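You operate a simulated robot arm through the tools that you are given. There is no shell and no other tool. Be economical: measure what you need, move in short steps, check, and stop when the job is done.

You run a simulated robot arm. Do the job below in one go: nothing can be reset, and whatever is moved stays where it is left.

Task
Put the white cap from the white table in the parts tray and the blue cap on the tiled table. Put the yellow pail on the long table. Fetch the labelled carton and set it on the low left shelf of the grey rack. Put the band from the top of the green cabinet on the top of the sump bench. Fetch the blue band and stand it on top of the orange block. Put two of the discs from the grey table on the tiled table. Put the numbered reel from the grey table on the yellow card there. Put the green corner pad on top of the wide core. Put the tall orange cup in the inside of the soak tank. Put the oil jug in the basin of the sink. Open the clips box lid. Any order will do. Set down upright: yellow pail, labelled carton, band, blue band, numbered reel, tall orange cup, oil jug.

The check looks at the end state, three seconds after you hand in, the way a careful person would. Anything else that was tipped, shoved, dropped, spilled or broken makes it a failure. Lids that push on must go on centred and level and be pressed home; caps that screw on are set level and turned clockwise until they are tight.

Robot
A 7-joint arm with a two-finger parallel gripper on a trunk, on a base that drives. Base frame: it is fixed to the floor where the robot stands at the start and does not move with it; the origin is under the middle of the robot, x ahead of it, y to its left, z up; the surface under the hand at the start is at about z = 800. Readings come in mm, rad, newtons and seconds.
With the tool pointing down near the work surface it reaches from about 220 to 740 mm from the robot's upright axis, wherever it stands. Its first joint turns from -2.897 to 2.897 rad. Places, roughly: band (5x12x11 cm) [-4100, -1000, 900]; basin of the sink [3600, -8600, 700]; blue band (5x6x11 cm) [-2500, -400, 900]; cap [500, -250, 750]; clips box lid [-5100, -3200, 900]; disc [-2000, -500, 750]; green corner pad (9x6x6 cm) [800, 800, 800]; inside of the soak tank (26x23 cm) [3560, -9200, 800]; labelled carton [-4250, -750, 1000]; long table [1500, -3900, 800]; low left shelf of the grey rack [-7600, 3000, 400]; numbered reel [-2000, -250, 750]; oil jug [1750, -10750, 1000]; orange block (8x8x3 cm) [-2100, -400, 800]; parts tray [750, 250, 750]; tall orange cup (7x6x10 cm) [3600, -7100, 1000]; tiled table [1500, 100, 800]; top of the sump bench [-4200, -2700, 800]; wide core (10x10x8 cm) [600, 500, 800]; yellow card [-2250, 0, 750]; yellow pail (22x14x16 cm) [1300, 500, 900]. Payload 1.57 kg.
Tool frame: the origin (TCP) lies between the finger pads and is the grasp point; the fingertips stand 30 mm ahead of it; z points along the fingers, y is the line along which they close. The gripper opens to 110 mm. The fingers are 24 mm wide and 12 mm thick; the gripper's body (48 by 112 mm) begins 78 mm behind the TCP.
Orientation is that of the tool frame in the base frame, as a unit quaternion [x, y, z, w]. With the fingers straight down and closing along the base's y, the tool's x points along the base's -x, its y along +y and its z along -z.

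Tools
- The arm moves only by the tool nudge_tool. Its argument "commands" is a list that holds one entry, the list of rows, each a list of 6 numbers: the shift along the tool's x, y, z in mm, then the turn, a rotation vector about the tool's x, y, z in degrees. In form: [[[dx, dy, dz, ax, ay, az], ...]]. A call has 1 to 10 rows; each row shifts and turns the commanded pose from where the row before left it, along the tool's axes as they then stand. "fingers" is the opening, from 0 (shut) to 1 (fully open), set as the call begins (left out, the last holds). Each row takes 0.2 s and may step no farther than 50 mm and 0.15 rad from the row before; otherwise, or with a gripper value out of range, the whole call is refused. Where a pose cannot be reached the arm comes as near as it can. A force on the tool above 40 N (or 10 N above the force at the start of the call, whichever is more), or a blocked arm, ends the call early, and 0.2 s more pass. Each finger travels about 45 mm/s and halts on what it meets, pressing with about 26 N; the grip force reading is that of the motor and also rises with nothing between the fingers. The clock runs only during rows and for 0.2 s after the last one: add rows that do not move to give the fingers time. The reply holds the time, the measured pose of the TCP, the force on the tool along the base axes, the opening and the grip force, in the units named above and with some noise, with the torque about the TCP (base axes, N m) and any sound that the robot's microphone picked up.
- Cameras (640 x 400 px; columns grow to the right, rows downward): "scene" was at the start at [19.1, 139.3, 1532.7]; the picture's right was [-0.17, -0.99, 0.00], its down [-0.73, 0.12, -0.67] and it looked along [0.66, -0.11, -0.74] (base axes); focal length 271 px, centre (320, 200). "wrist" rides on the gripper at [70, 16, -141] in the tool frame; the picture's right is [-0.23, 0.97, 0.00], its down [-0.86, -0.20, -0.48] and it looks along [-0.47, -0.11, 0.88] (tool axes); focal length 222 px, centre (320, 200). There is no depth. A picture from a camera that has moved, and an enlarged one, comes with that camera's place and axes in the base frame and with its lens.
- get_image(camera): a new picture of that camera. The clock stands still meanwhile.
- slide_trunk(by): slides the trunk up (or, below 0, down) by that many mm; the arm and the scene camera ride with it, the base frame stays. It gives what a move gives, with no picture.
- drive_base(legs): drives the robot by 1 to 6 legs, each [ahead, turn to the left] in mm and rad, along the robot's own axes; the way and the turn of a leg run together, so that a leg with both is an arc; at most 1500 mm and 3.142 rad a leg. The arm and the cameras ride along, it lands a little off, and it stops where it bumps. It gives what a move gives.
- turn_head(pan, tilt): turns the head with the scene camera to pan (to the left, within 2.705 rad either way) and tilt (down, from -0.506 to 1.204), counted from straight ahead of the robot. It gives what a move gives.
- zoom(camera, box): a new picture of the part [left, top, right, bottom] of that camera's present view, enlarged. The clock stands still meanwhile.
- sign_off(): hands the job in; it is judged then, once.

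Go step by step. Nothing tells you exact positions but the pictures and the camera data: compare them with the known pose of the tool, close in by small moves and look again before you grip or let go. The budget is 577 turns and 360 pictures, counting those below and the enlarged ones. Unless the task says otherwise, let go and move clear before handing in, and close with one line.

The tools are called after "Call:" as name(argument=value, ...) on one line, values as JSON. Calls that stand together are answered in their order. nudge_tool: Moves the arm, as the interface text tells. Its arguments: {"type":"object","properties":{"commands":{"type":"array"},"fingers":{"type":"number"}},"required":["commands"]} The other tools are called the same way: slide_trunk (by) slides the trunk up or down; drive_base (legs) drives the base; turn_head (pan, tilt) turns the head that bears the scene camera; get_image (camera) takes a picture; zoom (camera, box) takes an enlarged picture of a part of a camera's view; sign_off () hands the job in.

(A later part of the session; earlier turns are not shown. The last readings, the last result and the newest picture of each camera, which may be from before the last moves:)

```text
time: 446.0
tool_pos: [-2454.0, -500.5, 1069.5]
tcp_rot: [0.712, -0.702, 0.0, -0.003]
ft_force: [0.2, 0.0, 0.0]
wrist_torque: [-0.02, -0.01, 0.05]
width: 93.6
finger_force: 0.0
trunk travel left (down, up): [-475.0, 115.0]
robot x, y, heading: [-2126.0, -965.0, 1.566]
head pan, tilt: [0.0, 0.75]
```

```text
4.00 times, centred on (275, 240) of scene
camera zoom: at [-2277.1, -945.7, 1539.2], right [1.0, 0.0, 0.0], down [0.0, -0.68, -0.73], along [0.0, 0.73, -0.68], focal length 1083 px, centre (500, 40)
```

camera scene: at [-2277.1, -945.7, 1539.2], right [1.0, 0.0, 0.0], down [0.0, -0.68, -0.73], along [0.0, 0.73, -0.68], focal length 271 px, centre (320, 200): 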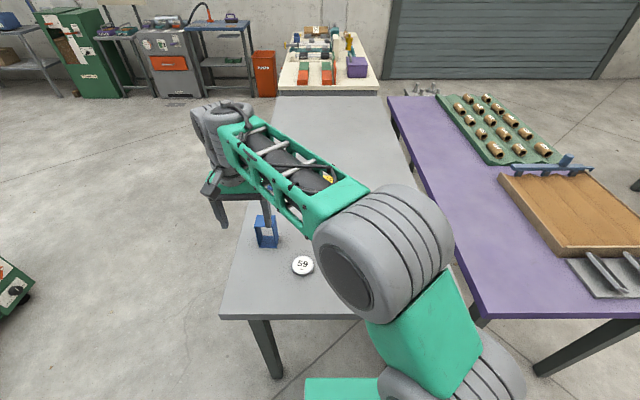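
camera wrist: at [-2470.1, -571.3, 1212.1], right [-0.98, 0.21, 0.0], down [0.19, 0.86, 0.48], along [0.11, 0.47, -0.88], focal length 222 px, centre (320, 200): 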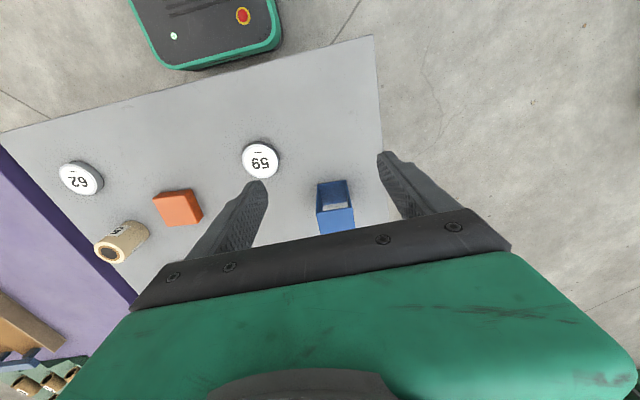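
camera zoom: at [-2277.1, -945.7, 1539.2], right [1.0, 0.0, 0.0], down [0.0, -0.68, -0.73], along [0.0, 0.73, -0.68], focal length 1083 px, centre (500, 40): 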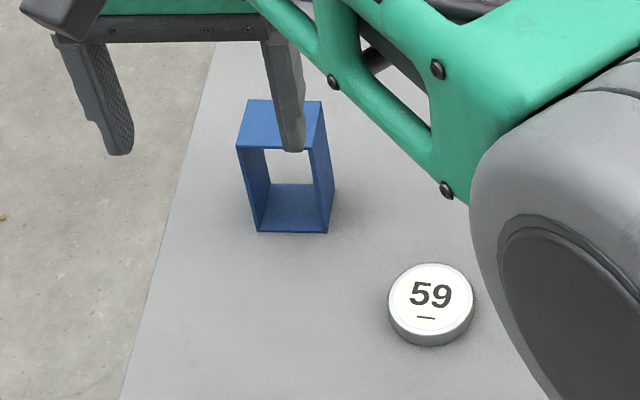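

Band centre (−2450,−367), top ≈910, faces aligned with the axes. I lower a bit first (reach), then go over it.

Call:
nudge_tool(commands=[[[0, 0, 40, 0, 0, 0], [0, 0, 40, 0, 0, 0], [0, 0, 20, 0, 0, 1.5], [-40, -1, 0, 0, 0, 0], [-40, -1, 0, 0, 0, 0], [-40, -1, 0, 0, 0, 0], [-13, -1, 0, 0, 0, 0], [0, 0, 0, 0, 0, 0]]])

Call:
get_image(camera="wrist")

Call:
zoom(camera="scene", box=[220, 150, 330, 290])

```text
time: 447.8
tool_pos: [-2445.8, -367.0, 964.1]
tcp_rot: [-0.703, 0.711, -0.001, 0.003]
ft_force: [-0.5, 0.3, 0.0]
wrist_torque: [-0.01, 0.0, 0.0]
width: 93.4
finger_force: 0.1
trunk travel left (down, up): [-475.0, 115.0]
robot x, y, heading: [-2124.2, -970.7, 1.562]
head pan, tilt: [0.0, 0.75]
```

```text
198 pictures are left
camera wrist: at [-2463.6, -437.4, 1106.4], right [-0.97, 0.24, 0.0], down [0.21, 0.85, 0.48], along [0.12, 0.47, -0.88], focal length 222 px, centre (320, 200)
```

wrist: 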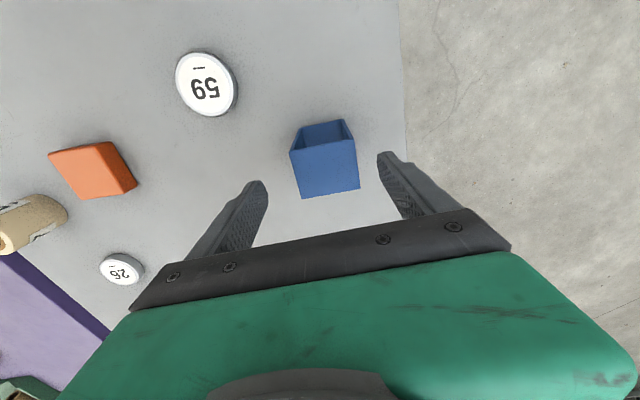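

```text
2.86 times, centred on (275, 220) of scene
camera zoom: at [-2276.6, -945.9, 1539.2], right [1.0, 0.0, 0.0], down [0.0, -0.68, -0.73], along [0.0, 0.73, -0.68], focal length 773 px, centre (449, 143)
```

zoom: 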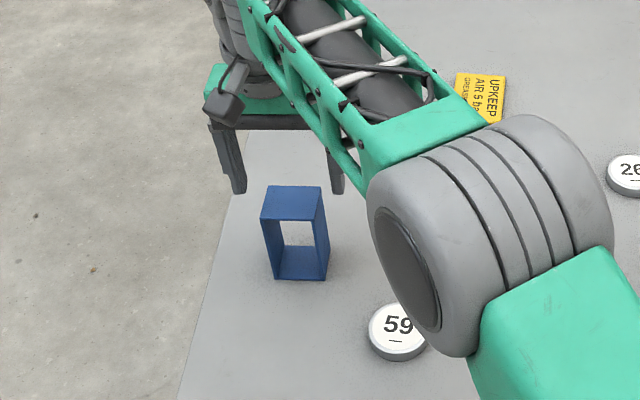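

Call:
nudge_tool(commands=[[[-5, 4, 30, 0, 0, 0], [0, 0, 30, 0, 0, 0], [0, 0, 30, 0, 0, 0], [0, 0, 0, 0, 0, 0]]])

Call:
zoom(camera="wrist", box=[220, 120, 440, 250])

Call:
nudge_tool(commands=[[[0, 0, 0, 0, 0, 0], [0, 0, 0, 0, 0, 0], [0, 0, 0, 0, 0, 0], [0, 0, 0, 0, 0, 0]]], fingers=0.4)

```text
time: 448.8
tool_pos: [-2447.6, -359.6, 873.7]
tcp_rot: [-0.702, 0.712, -0.001, 0.003]
ft_force: [-0.4, -0.8, -0.6]
wrist_torque: [0.01, -0.01, 0.04]
width: 93.3
finger_force: 0.0
trunk travel left (down, up): [-475.0, 115.0]
robot x, y, heading: [-2122.6, -967.4, 1.562]
head pan, tilt: [0.0, 0.75]
```

```text
2.91 times, centred on (330, 185) of wrist
camera zoom: at [-2465.0, -429.9, 1015.9], right [-0.97, 0.24, 0.0], down [0.21, 0.85, 0.48], along [0.12, 0.47, -0.88], focal length 646 px, centre (291, 244)
```

zoom: 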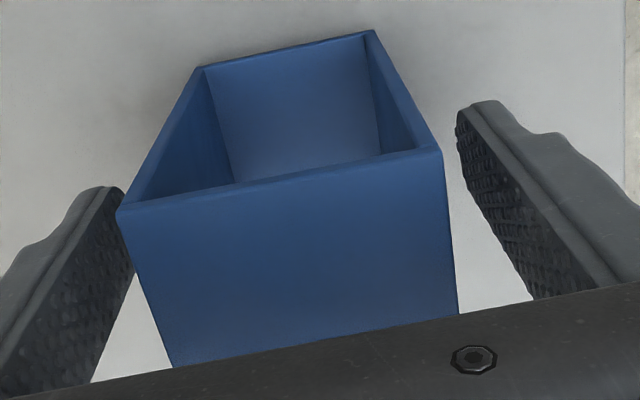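

```text
time: 449.8
tool_pos: [-2446.8, -360.0, 875.5]
tcp_rot: [-0.702, 0.712, 0.0, 0.004]
ft_force: [-0.3, 0.0, 0.7]
wrist_torque: [-0.01, 0.02, 0.01]
width: 59.5
finger_force: 25.7
trunk travel left (down, up): [-475.0, 115.0]
robot x, y, heading: [-2129.7, -965.1, 1.564]
head pan, tilt: [0.0, 0.75]
```

Gripped. Lift and carry to the orange block at (−2089,−428).

Call:
nudge_tool(commands=[[[0, 0, -40, 0, 0, 0], [0, 0, -40, 0, 0, 0], [10, -42, 0, 0, 0, 0], [10, -42, 0, 0, 0, 0], [8, -42, 0, 0, 0, 0], [8, -42, 0, 0, 0, 0], [8, -42, 0, 0, 0, 0], [8, -42, 0, 0, 0, 0], [8, -42, 0, 0, 0, 0]]])

Call:
get_image(camera="wrist")

Call:
get_image(camera="scene")

```text
time: 451.8
tool_pos: [-2156.7, -427.2, 958.5]
tcp_rot: [-0.702, 0.712, -0.001, 0.003]
ft_force: [-0.2, -0.3, -0.4]
wrist_torque: [-0.01, 0.01, 0.0]
width: 59.5
finger_force: 25.6
trunk travel left (down, up): [-475.0, 115.0]
robot x, y, heading: [-2124.3, -967.4, 1.566]
head pan, tilt: [0.0, 0.75]
```

```text
195 pictures are left
camera wrist: at [-2174.9, -497.0, 1099.3], right [-0.97, 0.24, 0.0], down [0.21, 0.85, 0.48], along [0.12, 0.47, -0.88], focal length 222 px, centre (320, 200)
```

wrist: 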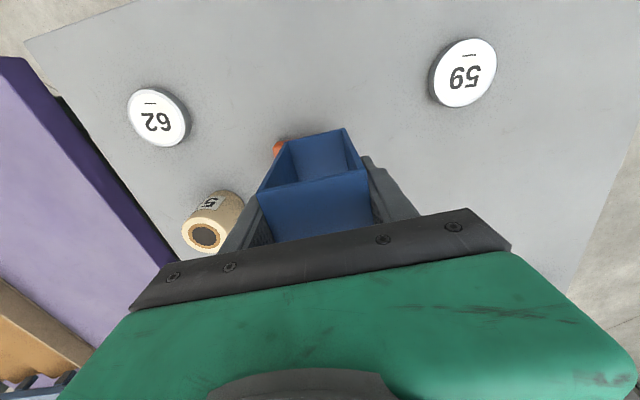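

```text
194 pictures are left
camera scene: at [-2276.3, -945.9, 1539.3], right [1.0, 0.0, 0.0], down [0.0, -0.68, -0.73], along [0.0, 0.73, -0.68], focal length 271 px, centre (320, 200)
```

scene: 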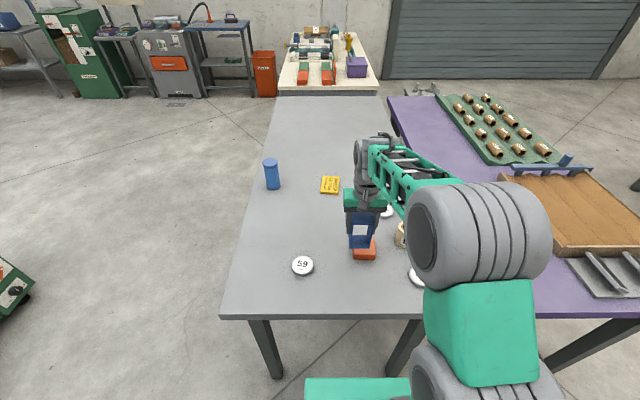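

Call:
zoom(camera="scene", box=[310, 190, 430, 280])

```text
4.44 times, centred on (370, 235) of scene
camera zoom: at [-2276.3, -945.9, 1539.3], right [1.0, 0.0, 0.0], down [0.0, -0.68, -0.73], along [0.0, 0.73, -0.68], focal length 1203 px, centre (98, 44)
```

zoom: 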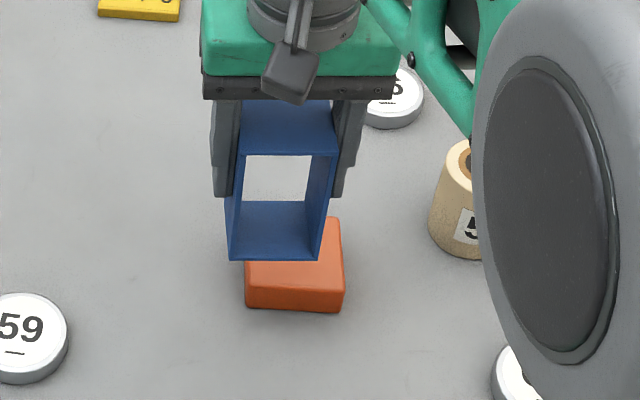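

Block centre refined to (−2133,−406). Shifting over it and lowering.

Call:
nudge_tool(commands=[[[-22, -24, 0, 0, 0, 0], [0, 0, 20, 0, 0, 0], [0, 0, 20, 0, 0, 0], [0, 0, 0, 0, 0, 0]]])

Call:
zoom(camera="scene", box=[310, 190, 430, 280])

Call:
zoom(camera="wrist", box=[220, 100, 440, 250])

```text
time: 452.8
tool_pos: [-2132.8, -405.4, 916.9]
tcp_rot: [-0.703, 0.711, 0.0, 0.003]
ft_force: [0.1, 0.7, -1.4]
wrist_torque: [-0.01, 0.0, -0.03]
width: 59.6
finger_force: 25.8
trunk travel left (down, up): [-475.0, 115.0]
robot x, y, heading: [-2122.8, -966.8, 1.563]
head pan, tilt: [0.0, 0.75]
```

```text
4.44 times, centred on (370, 235) of scene
camera zoom: at [-2276.5, -945.7, 1539.3], right [1.0, 0.0, 0.0], down [0.0, -0.68, -0.73], along [0.0, 0.73, -0.68], focal length 1203 px, centre (98, 44)
```

zoom: 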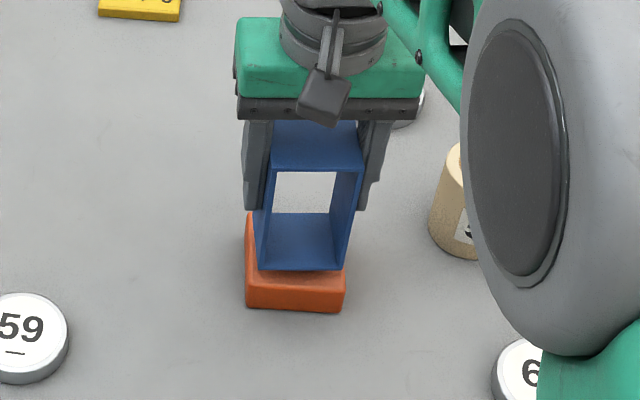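

```text
2.67 times, centred on (330, 175) of wrist
camera zoom: at [-2149.6, -474.8, 1058.5], right [-0.97, 0.24, 0.0], down [0.21, 0.85, 0.48], along [0.12, 0.47, -0.88], focal length 592 px, centre (293, 267)
```

zoom: 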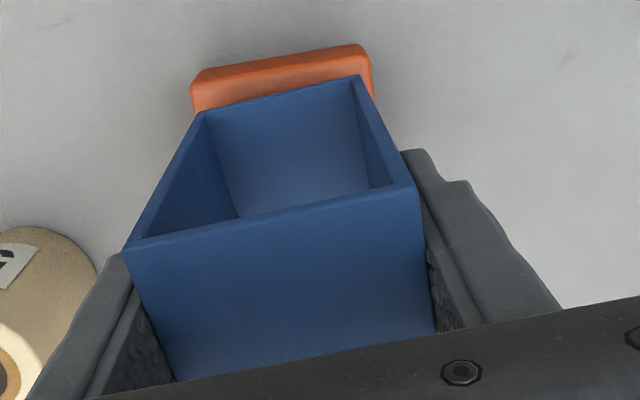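

Call:
nudge_tool(commands=[[[-3, 3.5, 3, 0, 0, 0], [0, 0, 3, 0, 0, 0], [0, 0, 0, 0, 0, 0]]])

Call:
nudge_tool(commands=[[[0, 0, 3, 0, 0, 0], [0, 0, 0, 0, 0, 0]]])

Call:
nudge_tool(commands=[[[0, 0, 2, 0, 0, 0], [0, 0, 0, 0, 0, 0]]])

Call:
zoom(camera="scene", box=[310, 190, 430, 280])

```text
time: 453.6
tool_pos: [-2137.8, -401.1, 910.2]
tcp_rot: [-0.703, 0.711, -0.001, 0.004]
ft_force: [0.3, -0.2, 0.2]
wrist_torque: [-0.04, -0.03, -0.01]
width: 59.6
finger_force: 25.8
trunk travel left (down, up): [-475.0, 115.0]
robot x, y, heading: [-2120.6, -966.5, 1.565]
head pan, tilt: [0.0, 0.75]
```

```text
time: 454.2
tool_pos: [-2136.7, -401.4, 907.4]
tcp_rot: [-0.703, 0.712, -0.001, 0.004]
ft_force: [-0.6, 0.1, -1.4]
wrist_torque: [0.0, -0.01, 0.03]
width: 59.7
finger_force: 25.8
trunk travel left (down, up): [-475.0, 115.0]
robot x, y, heading: [-2121.5, -966.8, 1.564]
head pan, tilt: [0.0, 0.75]
```

```text
time: 454.8
tool_pos: [-2136.0, -401.6, 905.7]
tcp_rot: [-0.703, 0.711, -0.001, 0.003]
ft_force: [0.1, 0.3, -0.2]
wrist_torque: [0.0, 0.02, -0.02]
width: 59.6
finger_force: 25.6
trunk travel left (down, up): [-475.0, 115.0]
robot x, y, heading: [-2125.0, -970.0, 1.57]
head pan, tilt: [0.0, 0.75]
```

```text
4.44 times, centred on (370, 235) of scene
camera zoom: at [-2276.5, -945.8, 1539.2], right [1.0, 0.0, 0.0], down [0.0, -0.68, -0.73], along [0.0, 0.73, -0.68], focal length 1203 px, centre (98, 44)
```

zoom: 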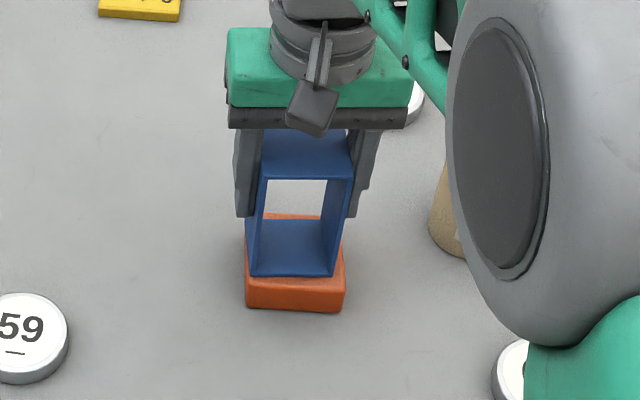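

Call:
nudge_tool(commands=[[[0, -2.5, 1.5, 0, 0, 0], [0, 0, 0, 0, 0, 0]]])

Call:
nudge_tool(commands=[[[0, 0, 2, 0, 0, 0], [0, 0, 0, 0, 0, 0]]])

Call:
nudge_tool(commands=[[[0, 0, 2, 0, 0, 0], [0, 0, 0, 0, 0, 0]]])

```text
time: 455.4
tool_pos: [-2133.8, -402.1, 903.8]
tcp_rot: [-0.703, 0.712, -0.001, 0.004]
ft_force: [0.5, 0.2, -0.5]
wrist_torque: [0.02, 0.03, 0.01]
width: 59.6
finger_force: 26.0
trunk travel left (down, up): [-475.0, 115.0]
robot x, y, heading: [-2125.4, -965.6, 1.567]
head pan, tilt: [0.0, 0.75]
```

```text
time: 456.0
tool_pos: [-2133.1, -401.8, 904.3]
tcp_rot: [-0.703, 0.711, 0.0, 0.004]
ft_force: [-0.3, -1.9, 8.3]
wrist_torque: [-0.18, 0.27, 0.08]
width: 59.6
finger_force: 25.7
trunk travel left (down, up): [-475.0, 115.0]
robot x, y, heading: [-2120.5, -968.9, 1.569]
head pan, tilt: [0.0, 0.75]
```

```text
time: 456.6
tool_pos: [-2133.0, -401.8, 902.1]
tcp_rot: [-0.702, 0.712, 0.002, 0.005]
ft_force: [2.5, -2.0, 23.8]
wrist_torque: [0.04, 0.33, -0.01]
width: 60.0
finger_force: 25.6
trunk travel left (down, up): [-475.0, 115.0]
robot x, y, heading: [-2123.3, -967.8, 1.564]
head pan, tilt: [0.0, 0.75]
```

Contact on the block. Relieve, check and release.

Call:
nudge_tool(commands=[[[0, 0, -2, 0, 0, 0], [0, 0, 0, 0, 0, 0]]])

Call:
nudge_tool(commands=[[[0, 0, 0, 0, 0, 0], [0, 0, 0, 0, 0, 0], [0, 0, 0, 0, 0, 0], [0, 0, -20, 0, 0, 0], [0, 0, -40, 0, 0, 0], [0, 0, -40, 0, 0, 0], [30, 0, -20, 0, 0, 0], [40, 0, 0, 0, 0, 0]]], fingers=0.9)

Call:
zoom(camera="scene", box=[280, 170, 440, 300])

Call:
get_image(camera="wrist")

```text
time: 457.2
tool_pos: [-2134.0, -401.2, 903.4]
tcp_rot: [-0.703, 0.711, 0.0, 0.003]
ft_force: [-0.5, 4.9, 15.2]
wrist_torque: [0.63, 0.37, -0.1]
width: 59.6
finger_force: 26.1
trunk travel left (down, up): [-475.0, 115.0]
robot x, y, heading: [-2123.5, -967.8, 1.566]
head pan, tilt: [0.0, 0.75]
```

```text
time: 459.0
tool_pos: [-2135.1, -474.2, 1020.6]
tcp_rot: [-0.703, 0.712, -0.001, 0.003]
ft_force: [0.3, 1.0, -0.3]
wrist_torque: [-0.01, 0.0, 0.03]
width: 98.8
finger_force: 0.1
trunk travel left (down, up): [-475.0, 115.0]
robot x, y, heading: [-2125.2, -966.8, 1.565]
head pan, tilt: [0.0, 0.75]
```

```text
3.08 times, centred on (360, 235) of scene
camera zoom: at [-2276.4, -946.3, 1539.3], right [1.0, 0.0, 0.0], down [0.0, -0.68, -0.73], along [0.0, 0.73, -0.68], focal length 833 px, centre (197, 92)
```

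zoom: 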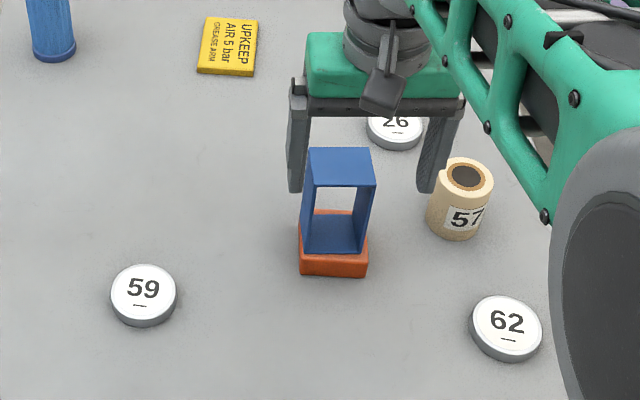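

```text
188 pictures are left
camera wrist: at [-2153.4, -543.7, 1161.8], right [-0.97, 0.24, 0.0], down [0.21, 0.85, 0.48], along [0.12, 0.47, -0.88], focal length 222 px, centre (320, 200)
```

wrist: 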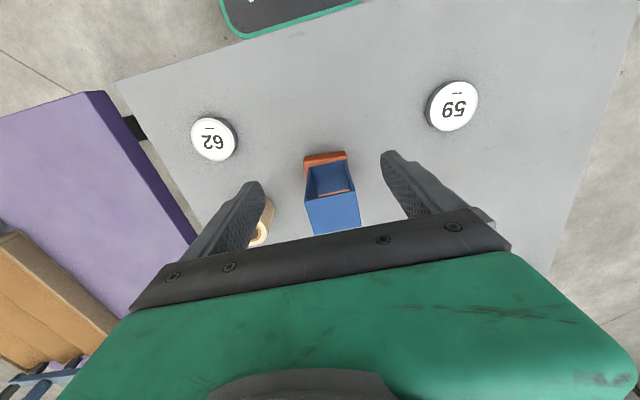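

Blue band stands on the block. Next the reel 57 at about (−1992,−362).

Call:
nudge_tool(commands=[[[0, -48, 0, 0, 0, 0], [0, -48, 0, 0, 0, 0], [0, -47, 0, 0, 0, 0], [-40, 0, 0, 0, 0, 0], [-40, 0, 0, 0, 0, 0], [0, 0, 20, 0, 0, 0], [0, 0, 0, 0, 0, 0]]])

Call:
get_image(camera="wrist")

Call:
zoom(camera="scene", box=[320, 150, 480, 280])

```text
time: 460.6
tool_pos: [-1990.8, -397.2, 1005.5]
tcp_rot: [-0.703, 0.711, -0.002, 0.003]
ft_force: [0.2, -0.2, 0.0]
wrist_torque: [-0.05, -0.02, -0.04]
width: 99.1
finger_force: 0.1
trunk travel left (down, up): [-475.0, 115.0]
robot x, y, heading: [-2124.7, -967.6, 1.566]
head pan, tilt: [0.0, 0.75]
```

```text
187 pictures are left
camera wrist: at [-2007.8, -466.2, 1146.9], right [-0.97, 0.24, 0.0], down [0.21, 0.85, 0.48], along [0.12, 0.47, -0.88], focal length 222 px, centre (320, 200)
```

wrist: 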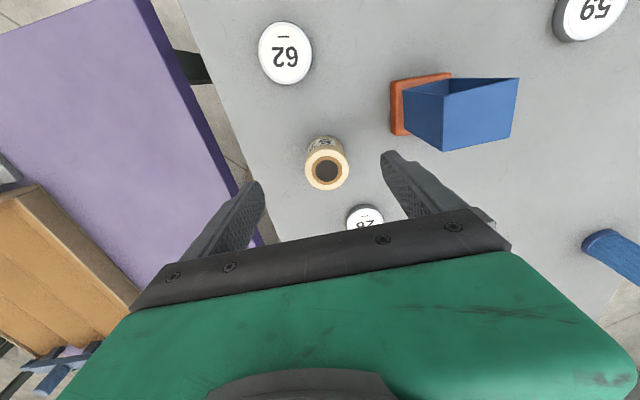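

```text
3.08 times, centred on (400, 215) of scene
camera zoom: at [-2276.4, -946.0, 1539.3], right [1.0, 0.0, 0.0], down [0.0, -0.68, -0.73], along [0.0, 0.73, -0.68], focal length 833 px, centre (74, 154)
```

zoom: 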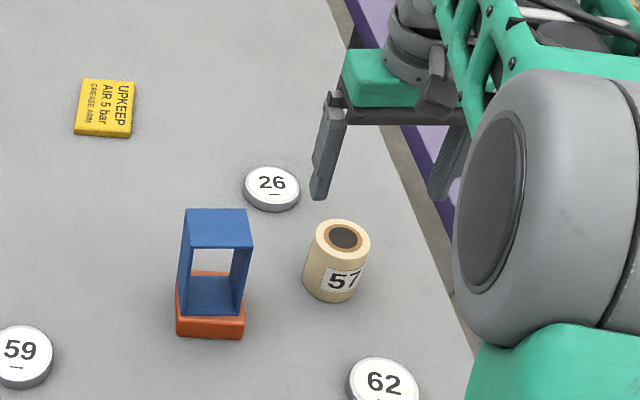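

Call:
nudge_tool(commands=[[[-36, -2, 0, 0, 0, 0], [0, 0, 40, 0, 0, 0], [0, 0, 40, 0, 0, 0], [0, 0, 0, 0, 0, 0]]])

Call:
get_image(camera="wrist")

```text
time: 461.6
tool_pos: [-1989.7, -358.7, 923.9]
tcp_rot: [-0.703, 0.711, 0.0, 0.004]
ft_force: [-0.3, 0.4, -0.1]
wrist_torque: [-0.03, 0.02, 0.01]
width: 99.1
finger_force: 0.1
trunk travel left (down, up): [-475.0, 115.0]
robot x, y, heading: [-2118.9, -968.0, 1.566]
head pan, tilt: [0.0, 0.75]
```

```text
185 pictures are left
camera wrist: at [-2007.7, -428.9, 1066.1], right [-0.97, 0.24, 0.0], down [0.21, 0.85, 0.48], along [0.12, 0.47, -0.88], focal length 222 px, centre (320, 200)
```

wrist: 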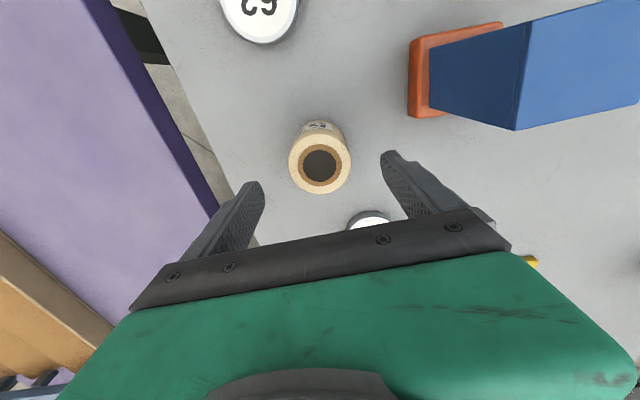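

Call:
nudge_tool(commands=[[[2, 0, 40, 0, 0, 0], [0, 0, 38, 0, 0, 0], [0, 0, 0, 0, 0, 0]]])

Call:
nudge_tool(commands=[[[0, 0, 0, 0, 0, 0], [0, 0, 0, 0, 0, 0], [0, 0, 0, 0, 0, 0], [0, 0, 0, 0, 0, 0]]], fingers=0.3)

Call:
nudge_tool(commands=[[[0, 0, -40, 0, 0, 0], [0, 0, -40, 0, 0, 0], [0, 0, -40, 0, 0, 0], [0, 0, 0, 0, 0, 0]]])

Call:
get_image(camera="wrist")

```text
time: 462.4
tool_pos: [-1988.2, -360.4, 844.8]
tcp_rot: [-0.703, 0.711, -0.001, 0.004]
ft_force: [0.9, -0.2, -0.3]
wrist_torque: [0.0, -0.03, 0.03]
width: 99.3
finger_force: 0.1
trunk travel left (down, up): [-475.0, 115.0]
robot x, y, heading: [-2122.9, -967.5, 1.564]
head pan, tilt: [0.0, 0.75]
```

```text
time: 463.4
tool_pos: [-1987.5, -361.6, 844.0]
tcp_rot: [-0.703, 0.711, -0.001, 0.003]
ft_force: [0.2, -1.1, 0.8]
wrist_torque: [-0.02, 0.1, -0.02]
width: 56.4
finger_force: 26.0
trunk travel left (down, up): [-475.0, 115.0]
robot x, y, heading: [-2123.3, -965.3, 1.565]
head pan, tilt: [0.0, 0.75]
```

```text
time: 464.4
tool_pos: [-1985.7, -359.1, 964.8]
tcp_rot: [-0.702, 0.712, 0.0, 0.003]
ft_force: [0.2, -0.7, -1.1]
wrist_torque: [0.0, 0.0, 0.03]
width: 56.4
finger_force: 25.9
trunk travel left (down, up): [-475.0, 115.0]
robot x, y, heading: [-2125.0, -972.6, 1.565]
head pan, tilt: [0.0, 0.75]
```

```text
184 pictures are left
camera wrist: at [-2003.0, -428.1, 1105.6], right [-0.97, 0.24, 0.0], down [0.21, 0.85, 0.48], along [0.12, 0.47, -0.88], focal length 222 px, centre (320, 200)
```

wrist: 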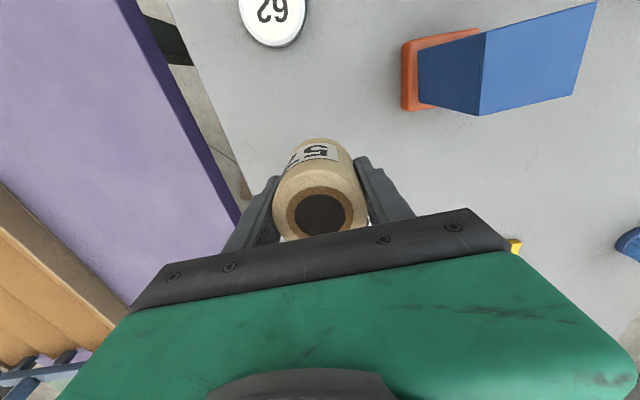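

Call:
nudge_tool(commands=[[[20, 0, -30, 0, 0, 0], [40, 0, -20, 0, 0, 0], [40, 0, -10, 0, 0, 0], [40, 0, 0, 0, 0, 0], [40, 10, 0, 0, 0, 0], [20, 20, 0, 0, 0, 0]]])

Call:
drive_base(legs=[[-300, 0], [0, 1.571], [900, 0], [0, -1.571], [1200, 0], [0, -1.571]])

Call:
turn_head(pan=0.0, tilt=0.75)

Call:
get_image(camera="scene")

```text
time: 465.8
tool_pos: [-2023.6, -560.5, 1025.1]
tcp_rot: [-0.703, 0.712, -0.001, 0.003]
ft_force: [-0.6, 0.9, -1.2]
wrist_torque: [0.02, -0.02, -0.02]
width: 56.3
finger_force: 26.0
trunk travel left (down, up): [-475.0, 115.0]
robot x, y, heading: [-2121.3, -964.3, 1.564]
head pan, tilt: [0.0, 0.75]
```

```text
time: 489.4
tool_pos: [-2646.0, -217.2, 1025.2]
tcp_rot: [0.017, 1.0, -0.003, 0.002]
ft_force: [0.0, 0.9, -1.7]
wrist_torque: [-0.04, -0.02, -0.01]
width: 55.7
finger_force: 26.3
trunk travel left (down, up): [-475.0, 115.0]
robot x, y, heading: [-3054.6, -109.0, -0.025]
head pan, tilt: [0.0, 0.75]
```

```text
time: 490.0
tool_pos: [-2645.9, -216.4, 1024.4]
tcp_rot: [0.016, 1.0, -0.002, 0.003]
ft_force: [0.2, -0.2, -0.8]
wrist_torque: [-0.02, -0.01, -0.03]
width: 55.6
finger_force: 26.3
trunk travel left (down, up): [-475.0, 115.0]
robot x, y, heading: [-3050.6, -109.9, -0.024]
head pan, tilt: [0.0, 0.75]
```

```text
183 pictures are left
camera scene: at [-3023.5, 42.8, 1539.3], right [-0.02, -1.0, 0.0], down [-0.68, 0.02, -0.73], along [0.73, -0.02, -0.68], focal length 271 px, centre (320, 200)
```

scene: 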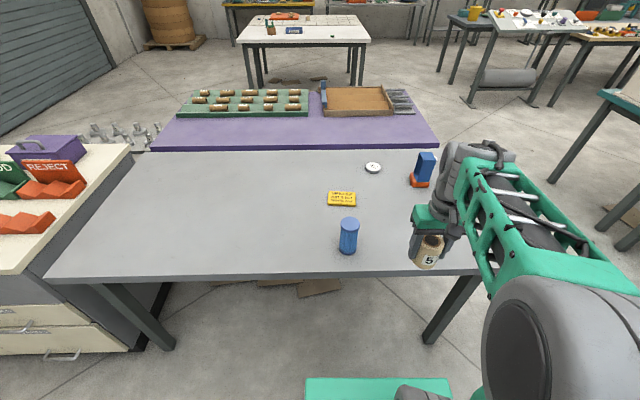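

Call:
drive_base(legs=[[170, 0.02]])

Call:
nudge_tool(commands=[[[-42, 0, 0, 0, 0, 0], [-42, 0, 0, 0, 0, 0], [-42, 0, 0, 0, 0, 0], [-42, 0, 0, 0, 0, 0], [-42, 0, 0, 0, 0, 0], [-30, 0, 0, 0, 0, 0], [0, 0, 15, 0, 0, 0], [0, 0, 0, 0, 0, 0]]])

Call:
get_image(camera="wrist")

Call:
get_image(camera="scene")

```text
time: 491.4
tool_pos: [-2474.0, -212.0, 1025.3]
tcp_rot: [0.007, 1.0, -0.002, 0.002]
ft_force: [0.5, -0.6, -1.0]
wrist_torque: [0.03, 0.01, 0.01]
width: 55.5
finger_force: 26.3
trunk travel left (down, up): [-475.0, 115.0]
robot x, y, heading: [-2882.6, -112.8, -0.006]
head pan, tilt: [0.0, 0.75]
```

```text
time: 493.2
tool_pos: [-2235.1, -215.0, 1009.6]
tcp_rot: [0.007, 1.0, -0.002, 0.001]
ft_force: [0.0, 0.3, -1.1]
wrist_torque: [-0.01, 0.02, 0.02]
width: 55.7
finger_force: 26.4
trunk travel left (down, up): [-475.0, 115.0]
robot x, y, heading: [-2880.4, -111.9, -0.009]
head pan, tilt: [0.0, 0.75]
```

```text
182 pictures are left
camera wrist: at [-2305.0, -196.9, 1152.0], right [0.24, 0.97, 0.0], down [0.85, -0.21, 0.48], along [0.47, -0.12, -0.88], focal length 222 px, centre (320, 200)
```

wrist: 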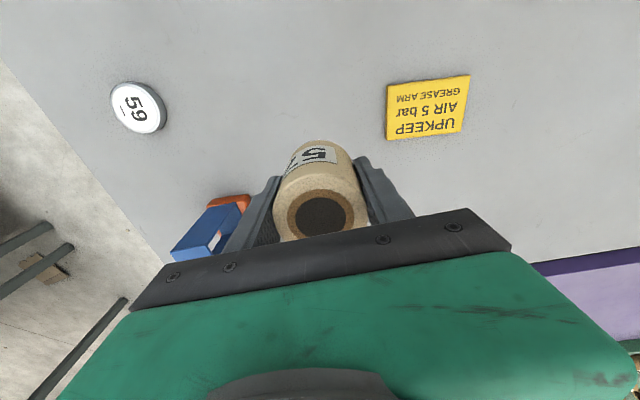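

```text
181 pictures are left
camera scene: at [-2857.6, 40.9, 1539.2], right [0.0, -1.0, 0.0], down [-0.68, 0.0, -0.73], along [0.73, 0.0, -0.68], focal length 271 px, centre (320, 200)
```

scene: 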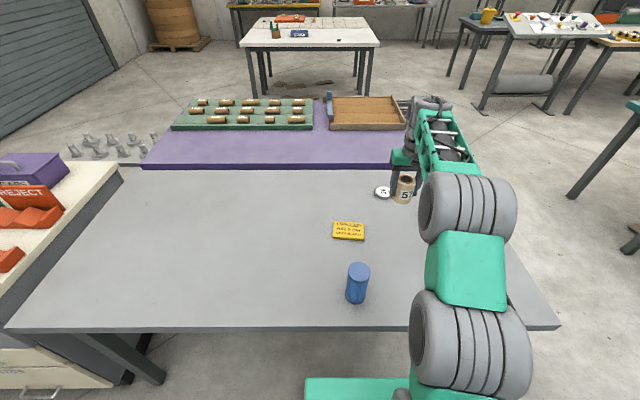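

Call:
nudge_tool(commands=[[[-0.5, 38.5, 0, 0, 0, 0], [-0.5, 38.5, 0, 0, 0, 0], [-0.5, 38.5, 0, 0, 0, 0], [-0.5, 38.5, 0, 0, 0, 0], [0, 0, 40, 0, 0, 0], [0, 0, 40, 0, 0, 0], [0, 0, 40, 0, 0, 0], [0, 0, 0, 0, 0, 0]]])

Call:
get_image(camera="wrist")

Call:
zoom(camera="scene", box=[290, 150, 450, 300])

```text
time: 495.0
tool_pos: [-2231.7, -60.1, 887.7]
tcp_rot: [0.008, 1.0, -0.003, 0.002]
ft_force: [-0.1, 0.1, -1.5]
wrist_torque: [0.01, 0.02, 0.01]
width: 55.4
finger_force: 25.9
trunk travel left (down, up): [-475.0, 115.0]
robot x, y, heading: [-2884.7, -109.0, -0.007]
head pan, tilt: [0.0, 0.75]
```

```text
180 pictures are left
camera wrist: at [-2301.6, -41.6, 1030.0], right [0.24, 0.97, 0.0], down [0.85, -0.21, 0.48], along [0.47, -0.12, -0.88], focal length 222 px, centre (320, 200)
```

wrist: 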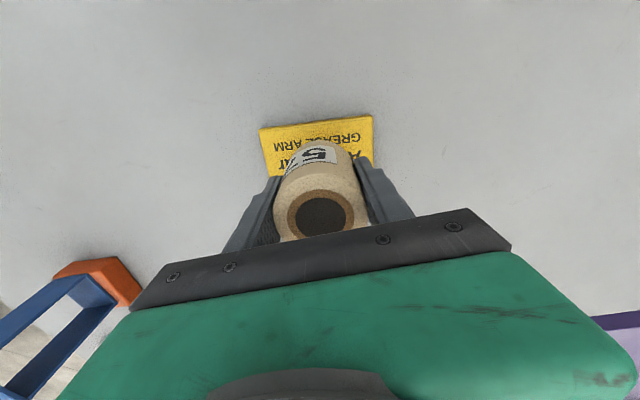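

```text
2.67 times, centred on (370, 225) of scene
camera zoom: at [-2857.3, 41.0, 1539.2], right [0.0, -1.0, 0.0], down [-0.68, 0.0, -0.73], along [0.73, 0.0, -0.68], focal length 722 px, centre (187, 133)
```

zoom: 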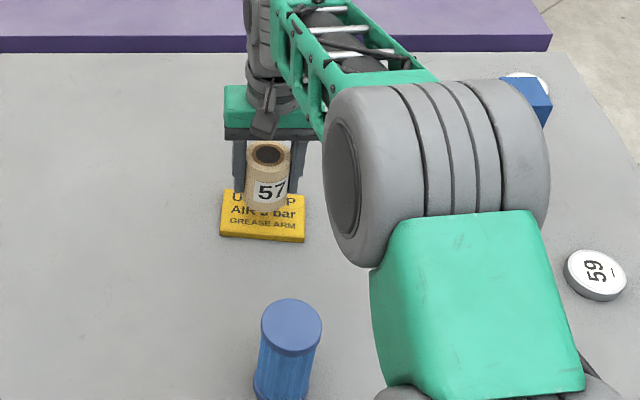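

Call:
nudge_tool(commands=[[[-1, 2, 20, 0, 0, 0], [0, 0, 6, 0, 0, 0], [0, 0, 0, 0, 0, 0]]])

Call:
nudge_tool(commands=[[[0, 0, 3, 0, 0, 0], [0, 0, 0, 0, 0, 0]]])

Call:
nudge_tool(commands=[[[0, 0, 2, 0, 0, 0], [0, 0, 0, 0, 0, 0]]])

Call:
zoom(camera="scene", box=[320, 170, 400, 250])

```text
time: 495.8
tool_pos: [-2228.4, -60.9, 862.8]
tcp_rot: [0.006, 1.0, -0.003, 0.002]
ft_force: [-0.5, -0.6, -1.6]
wrist_torque: [0.02, -0.02, 0.01]
width: 55.6
finger_force: 25.5
trunk travel left (down, up): [-475.0, 115.0]
robot x, y, heading: [-2883.4, -112.2, -0.007]
head pan, tilt: [0.0, 0.75]
```

```text
time: 496.4
tool_pos: [-2227.5, -60.6, 859.9]
tcp_rot: [0.008, 1.0, -0.003, 0.001]
ft_force: [-0.5, 0.3, -2.0]
wrist_torque: [0.02, 0.01, 0.02]
width: 55.6
finger_force: 26.0
trunk travel left (down, up): [-475.0, 115.0]
robot x, y, heading: [-2879.7, -113.6, -0.005]
head pan, tilt: [0.0, 0.75]
```

```text
time: 497.0
tool_pos: [-2229.4, -59.4, 858.9]
tcp_rot: [0.008, 1.0, -0.003, 0.001]
ft_force: [-1.0, -0.5, -1.1]
wrist_torque: [0.01, 0.01, 0.0]
width: 55.5
finger_force: 25.8
trunk travel left (down, up): [-475.0, 115.0]
robot x, y, heading: [-2881.4, -112.8, -0.007]
head pan, tilt: [0.0, 0.75]
```

```text
5.00 times, centred on (360, 210) of scene
camera zoom: at [-2857.5, 40.9, 1539.2], right [0.0, -1.0, 0.0], down [-0.68, 0.0, -0.73], along [0.73, 0.0, -0.68], focal length 1354 px, centre (120, 150)
```

zoom: 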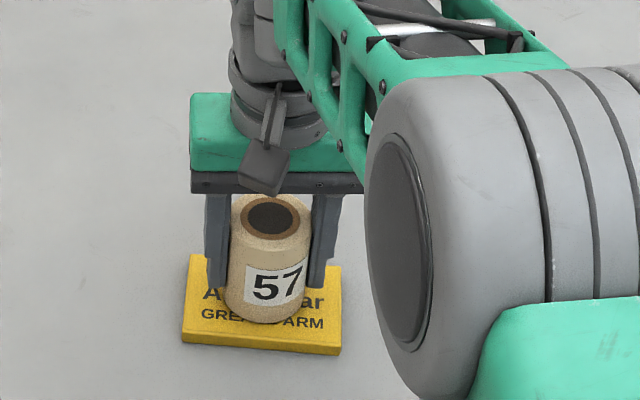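

Call:
nudge_tool(commands=[[[0, 0, 2.5, 0, 0, 0], [0, 0, 0, 0, 0, 0]]])

Call:
nudge_tool(commands=[[[0, 0, 2.5, 0, 0, 0], [0, 0, 0, 0, 0, 0]]])

Call:
nudge_tool(commands=[[[0, 0, 2.5, 0, 0, 0], [0, 0, 0, 0, 0, 0]]])

```text
time: 497.6
tool_pos: [-2229.2, -60.1, 857.9]
tcp_rot: [0.007, 1.0, -0.002, 0.002]
ft_force: [0.6, 0.6, -0.8]
wrist_torque: [-0.01, -0.01, 0.01]
width: 55.4
finger_force: 25.3
trunk travel left (down, up): [-475.0, 115.0]
robot x, y, heading: [-2884.5, -109.5, -0.004]
head pan, tilt: [0.0, 0.75]
```

```text
time: 498.2
tool_pos: [-2228.6, -60.4, 855.5]
tcp_rot: [0.006, 1.0, -0.003, 0.003]
ft_force: [1.1, -0.2, 10.5]
wrist_torque: [0.26, 0.08, 0.05]
width: 55.6
finger_force: 25.7
trunk travel left (down, up): [-475.0, 115.0]
robot x, y, heading: [-2882.8, -109.7, -0.005]
head pan, tilt: [0.0, 0.75]
```

```text
time: 498.8
tool_pos: [-2228.9, -60.0, 854.3]
tcp_rot: [0.007, 1.0, -0.003, 0.005]
ft_force: [2.8, -0.4, 21.1]
wrist_torque: [0.15, -0.12, -0.02]
width: 55.9
finger_force: 26.0
trunk travel left (down, up): [-475.0, 115.0]
robot x, y, heading: [-2885.6, -110.7, -0.005]
head pan, tilt: [0.0, 0.75]
```

Call:
nudge_tool(commands=[[[0, 0, -3, 0, 0, 0], [0, 0, 0, 0, 0, 0]]])

Call:
nudge_tool(commands=[[[0, 0, 0, 0, 0, 0], [0, 0, 0, 0, 0, 0], [0, 0, 0, 0, 0, 0], [0, 0, -20, 0, 0, 0], [0, 0, -40, 0, 0, 0], [0, 0, -40, 0, 0, 0], [0, -20, -40, 0, 0, 0], [0, -40, -20, 0, 0, 0], [0, -45, 0, 0, 0, 0], [0, -45, 0, 0, 0, 0]]], fingers=0.9)

Call:
zoom(camera="scene", box=[290, 150, 450, 300])

```text
time: 499.4
tool_pos: [-2228.8, -59.8, 853.8]
tcp_rot: [0.007, 1.0, -0.003, 0.001]
ft_force: [4.7, -1.8, 13.8]
wrist_torque: [0.14, -0.43, -0.11]
width: 55.5
finger_force: 26.1
trunk travel left (down, up): [-475.0, 115.0]
robot x, y, heading: [-2885.8, -109.5, -0.004]
head pan, tilt: [0.0, 0.75]
```

```text
time: 501.6
tool_pos: [-2232.3, -212.2, 1011.3]
tcp_rot: [0.007, 1.0, -0.002, 0.002]
ft_force: [-0.1, -0.3, -0.2]
wrist_torque: [0.02, 0.03, 0.0]
width: 99.1
finger_force: 0.0
trunk travel left (down, up): [-475.0, 115.0]
robot x, y, heading: [-2882.4, -109.8, -0.0]
head pan, tilt: [0.0, 0.75]
```

```text
2.67 times, centred on (370, 225) of scene
camera zoom: at [-2857.5, 40.5, 1539.3], right [0.0, -1.0, 0.0], down [-0.68, 0.0, -0.73], along [0.73, 0.0, -0.68], focal length 722 px, centre (187, 133)
```

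zoom: 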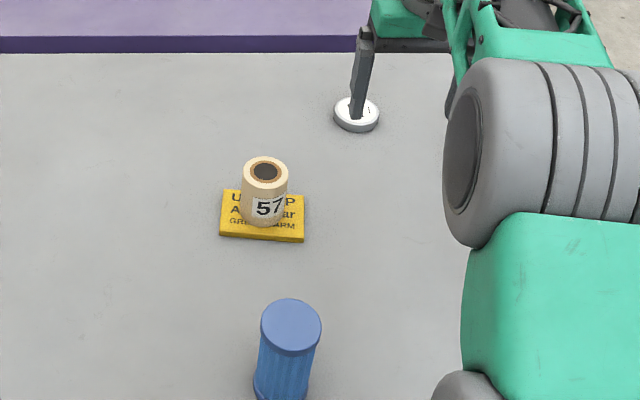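

Reel 57 stands on the card. Next the green cabinet: retract, back away and drive to its front.

Call:
nudge_tool(commands=[[[45, 0, -5, 0, 0, 0], [45, 0, -5, 0, 0, 0], [45, 0, -5, 0, 0, 0], [45, 0, -5, 0, 0, 0], [45, 0, -5, 0, 0, 0], [45, 0, -5, 0, 0, 0]]])

Call:
drive_base(legs=[[-250, 0], [0, -1.571], [690, 0], [0, -1.571]])

Call:
turn_head(pan=0.0, tilt=0.55)

Call:
get_image(camera="scene")

```text
time: 503.0
tool_pos: [-2503.1, -204.8, 1046.8]
tcp_rot: [0.006, 1.0, -0.003, 0.002]
ft_force: [-0.3, 0.2, 0.0]
wrist_torque: [-0.03, -0.02, -0.01]
width: 99.1
finger_force: 0.1
trunk travel left (down, up): [-475.0, 115.0]
robot x, y, heading: [-2880.5, -113.4, -0.005]
head pan, tilt: [0.0, 0.75]
```

```text
time: 516.0
tool_pos: [-3549.6, -683.3, 1047.7]
tcp_rot: [0.999, -0.039, -0.002, -0.003]
ft_force: [-0.6, 0.2, 0.5]
wrist_torque: [0.0, 0.01, 0.02]
width: 99.0
finger_force: 0.0
trunk travel left (down, up): [-475.0, 115.0]
robot x, y, heading: [-3176.9, -800.9, 3.075]
head pan, tilt: [0.0, 0.75]
```

```text
time: 516.8
tool_pos: [-3551.0, -681.9, 1048.0]
tcp_rot: [0.999, -0.04, -0.001, -0.003]
ft_force: [-0.2, -1.2, 0.4]
wrist_torque: [-0.01, 0.03, -0.03]
width: 99.0
finger_force: 0.1
trunk travel left (down, up): [-475.0, 115.0]
robot x, y, heading: [-3177.8, -800.7, 3.08]
head pan, tilt: [0.0, 0.55]
```

```text
176 pictures are left
camera scene: at [-3215.8, -955.1, 1556.6], right [0.07, 1.0, 0.0], down [0.52, -0.04, -0.85], along [-0.85, 0.06, -0.52], focal length 271 px, centre (320, 200)
```

scene: 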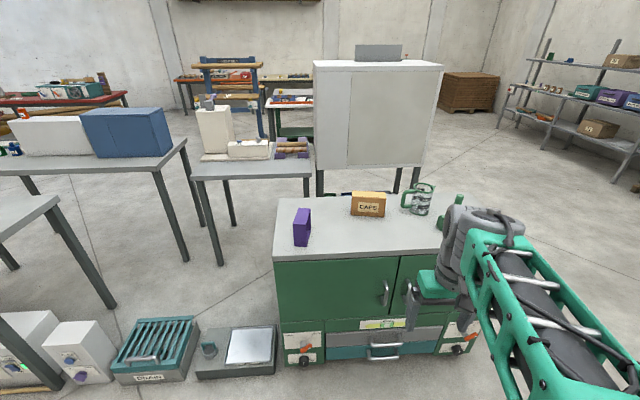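

Call:
zoom(camera="scene", box=[270, 170, 450, 290])

Call:
turn_head(pan=0.9, tilt=0.45)

Call:
get_image(camera="scene")

```text
3.33 times, centred on (360, 230) of scene
camera zoom: at [-3215.8, -955.1, 1556.6], right [0.07, 1.0, 0.0], down [0.52, -0.04, -0.85], along [-0.85, 0.06, -0.52], focal length 902 px, centre (187, 100)
```

zoom: 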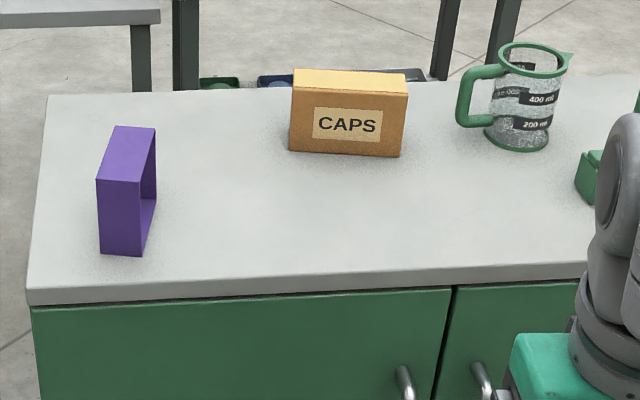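

```text
time: 518.0
tool_pos: [-3549.7, -683.1, 1047.4]
tcp_rot: [0.999, -0.041, -0.002, -0.002]
ft_force: [-0.3, 0.0, 0.2]
wrist_torque: [-0.02, 0.02, -0.03]
width: 99.1
finger_force: 0.1
trunk travel left (down, up): [-475.0, 115.0]
robot x, y, heading: [-3177.7, -799.9, 3.07]
head pan, tilt: [0.901, 0.45]
```

```text
174 pictures are left
camera scene: at [-3188.3, -1029.2, 1565.7], right [-0.74, 0.68, 0.0], down [0.29, 0.32, -0.9], along [-0.61, -0.66, -0.44], focal length 271 px, centre (320, 200)
```

scene: 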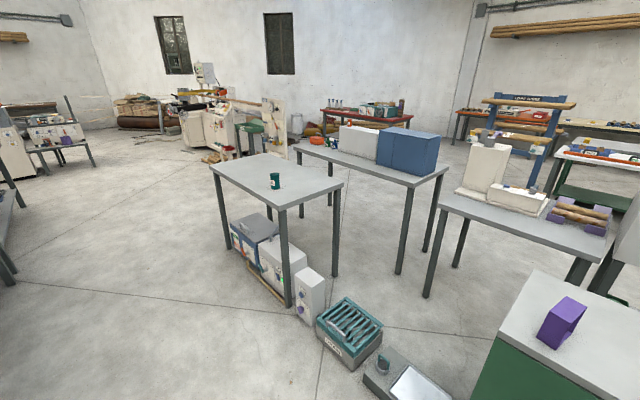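

Call:
drive_base(legs=[[340, 0.066]])

Call:
nudge_tool(commands=[[[0, 40, -5, 0, 0, 0], [0, 40, -5, 0, 0, 0], [0, 40, -5, 0, 0, 0], [0, 40, 0, 0, 0, 0], [0, 40, 0, 0, 0, 0], [0, 40, 0, 0, 0, 0], [0, 40, 0, 0, 0, 0]]])

Call:
get_image(camera="wrist")

Call:
turn_head(pan=0.0, tilt=0.75)

Call:
get_image(camera="scene")

```text
time: 520.2
tool_pos: [-3893.4, -693.2, 1046.9]
tcp_rot: [1.0, -0.01, -0.002, -0.003]
ft_force: [0.2, 0.6, -0.6]
wrist_torque: [-0.05, -0.03, -0.02]
width: 99.0
finger_force: 0.1
trunk travel left (down, up): [-475.0, 115.0]
robot x, y, heading: [-3511.9, -787.9, 3.129]
head pan, tilt: [0.901, 0.45]
```

```text
time: 521.8
tool_pos: [-3898.9, -971.9, 1060.7]
tcp_rot: [1.0, -0.01, -0.001, -0.003]
ft_force: [0.2, 0.6, -0.2]
wrist_torque: [0.01, -0.02, -0.03]
width: 99.1
finger_force: 0.1
trunk travel left (down, up): [-475.0, 115.0]
robot x, y, heading: [-3516.2, -785.4, 3.132]
head pan, tilt: [0.901, 0.45]
```

```text
173 pictures are left
camera wrist: at [-3829.2, -990.2, 1202.6], right [-0.25, -0.97, -0.01], down [-0.85, 0.21, 0.48], along [-0.47, 0.12, -0.88], focal length 222 px, centre (320, 200)
```

wrist: 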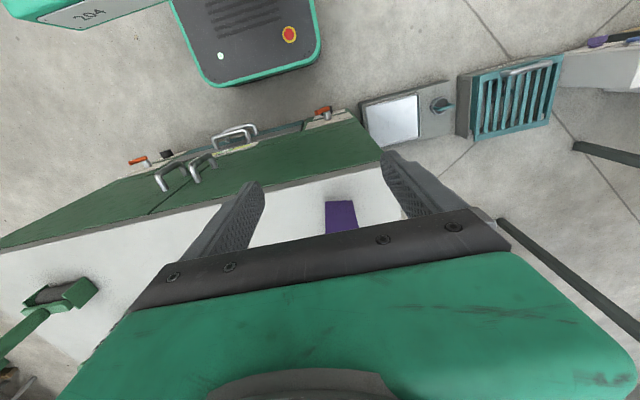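

```text
time: 523.0
tool_pos: [-3898.3, -971.7, 1059.8]
tcp_rot: [1.0, -0.009, -0.001, -0.003]
ft_force: [0.0, 0.0, 0.1]
wrist_torque: [0.0, 0.0, 0.01]
width: 99.2
finger_force: 0.0
trunk travel left (down, up): [-475.0, 115.0]
robot x, y, heading: [-3513.1, -785.5, 3.137]
head pan, tilt: [0.0, 0.75]
```

```text
172 pictures are left
camera scene: at [-3537.4, -943.8, 1539.3], right [0.01, 1.0, 0.0], down [0.68, -0.01, -0.73], along [-0.73, 0.01, -0.68], focal length 271 px, centre (320, 200)
```

scene: 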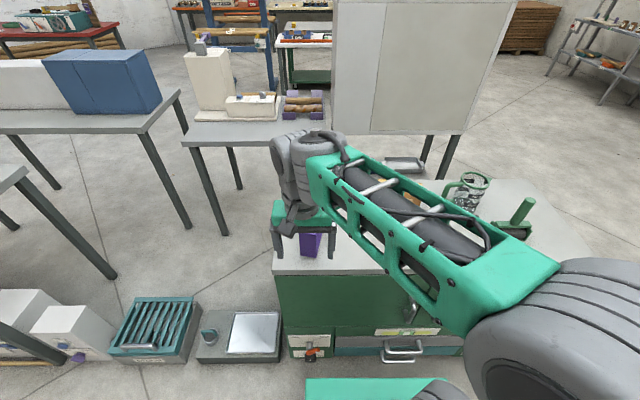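

Call:
nudge_tool(commands=[[[-40, 0, 0, 0, 0, 0], [-40, 0, 0, 0, 0, 0], [-40, 0, 0, 0, 0, 0], [0, 0, 0, 0, 0, 0]]])

Call:
get_image(camera="wrist")

Call:
zoom(camera="wrist", box=[250, 120, 400, 240])

```text
time: 524.0
tool_pos: [-4019.3, -967.5, 1060.7]
tcp_rot: [1.0, -0.01, -0.002, -0.002]
ft_force: [-0.6, -0.5, 0.8]
wrist_torque: [0.0, 0.0, 0.02]
width: 99.2
finger_force: 0.1
trunk travel left (down, up): [-475.0, 115.0]
robot x, y, heading: [-3513.6, -787.6, 3.132]
head pan, tilt: [0.0, 0.75]
```

```text
171 pictures are left
camera wrist: at [-3948.7, -986.2, 1203.6], right [-0.25, -0.97, 0.0], down [-0.85, 0.21, 0.48], along [-0.47, 0.12, -0.88], focal length 222 px, centre (320, 200)
```

wrist: 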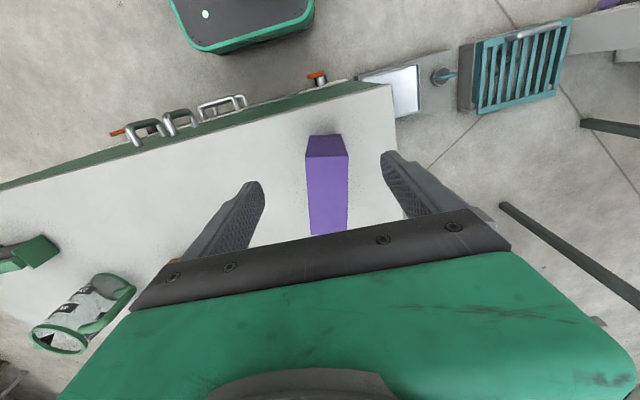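

```text
3.33 times, centred on (325, 180) of wrist
camera zoom: at [-3948.7, -986.2, 1203.6], right [-0.25, -0.97, 0.0], down [-0.85, 0.21, 0.48], along [-0.47, 0.12, -0.88], focal length 740 px, centre (303, 267)
```

zoom: 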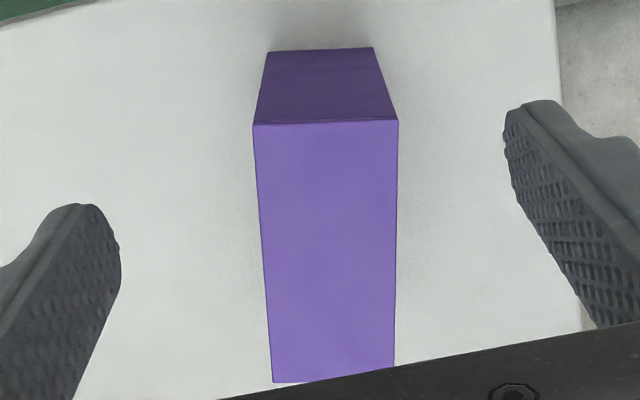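

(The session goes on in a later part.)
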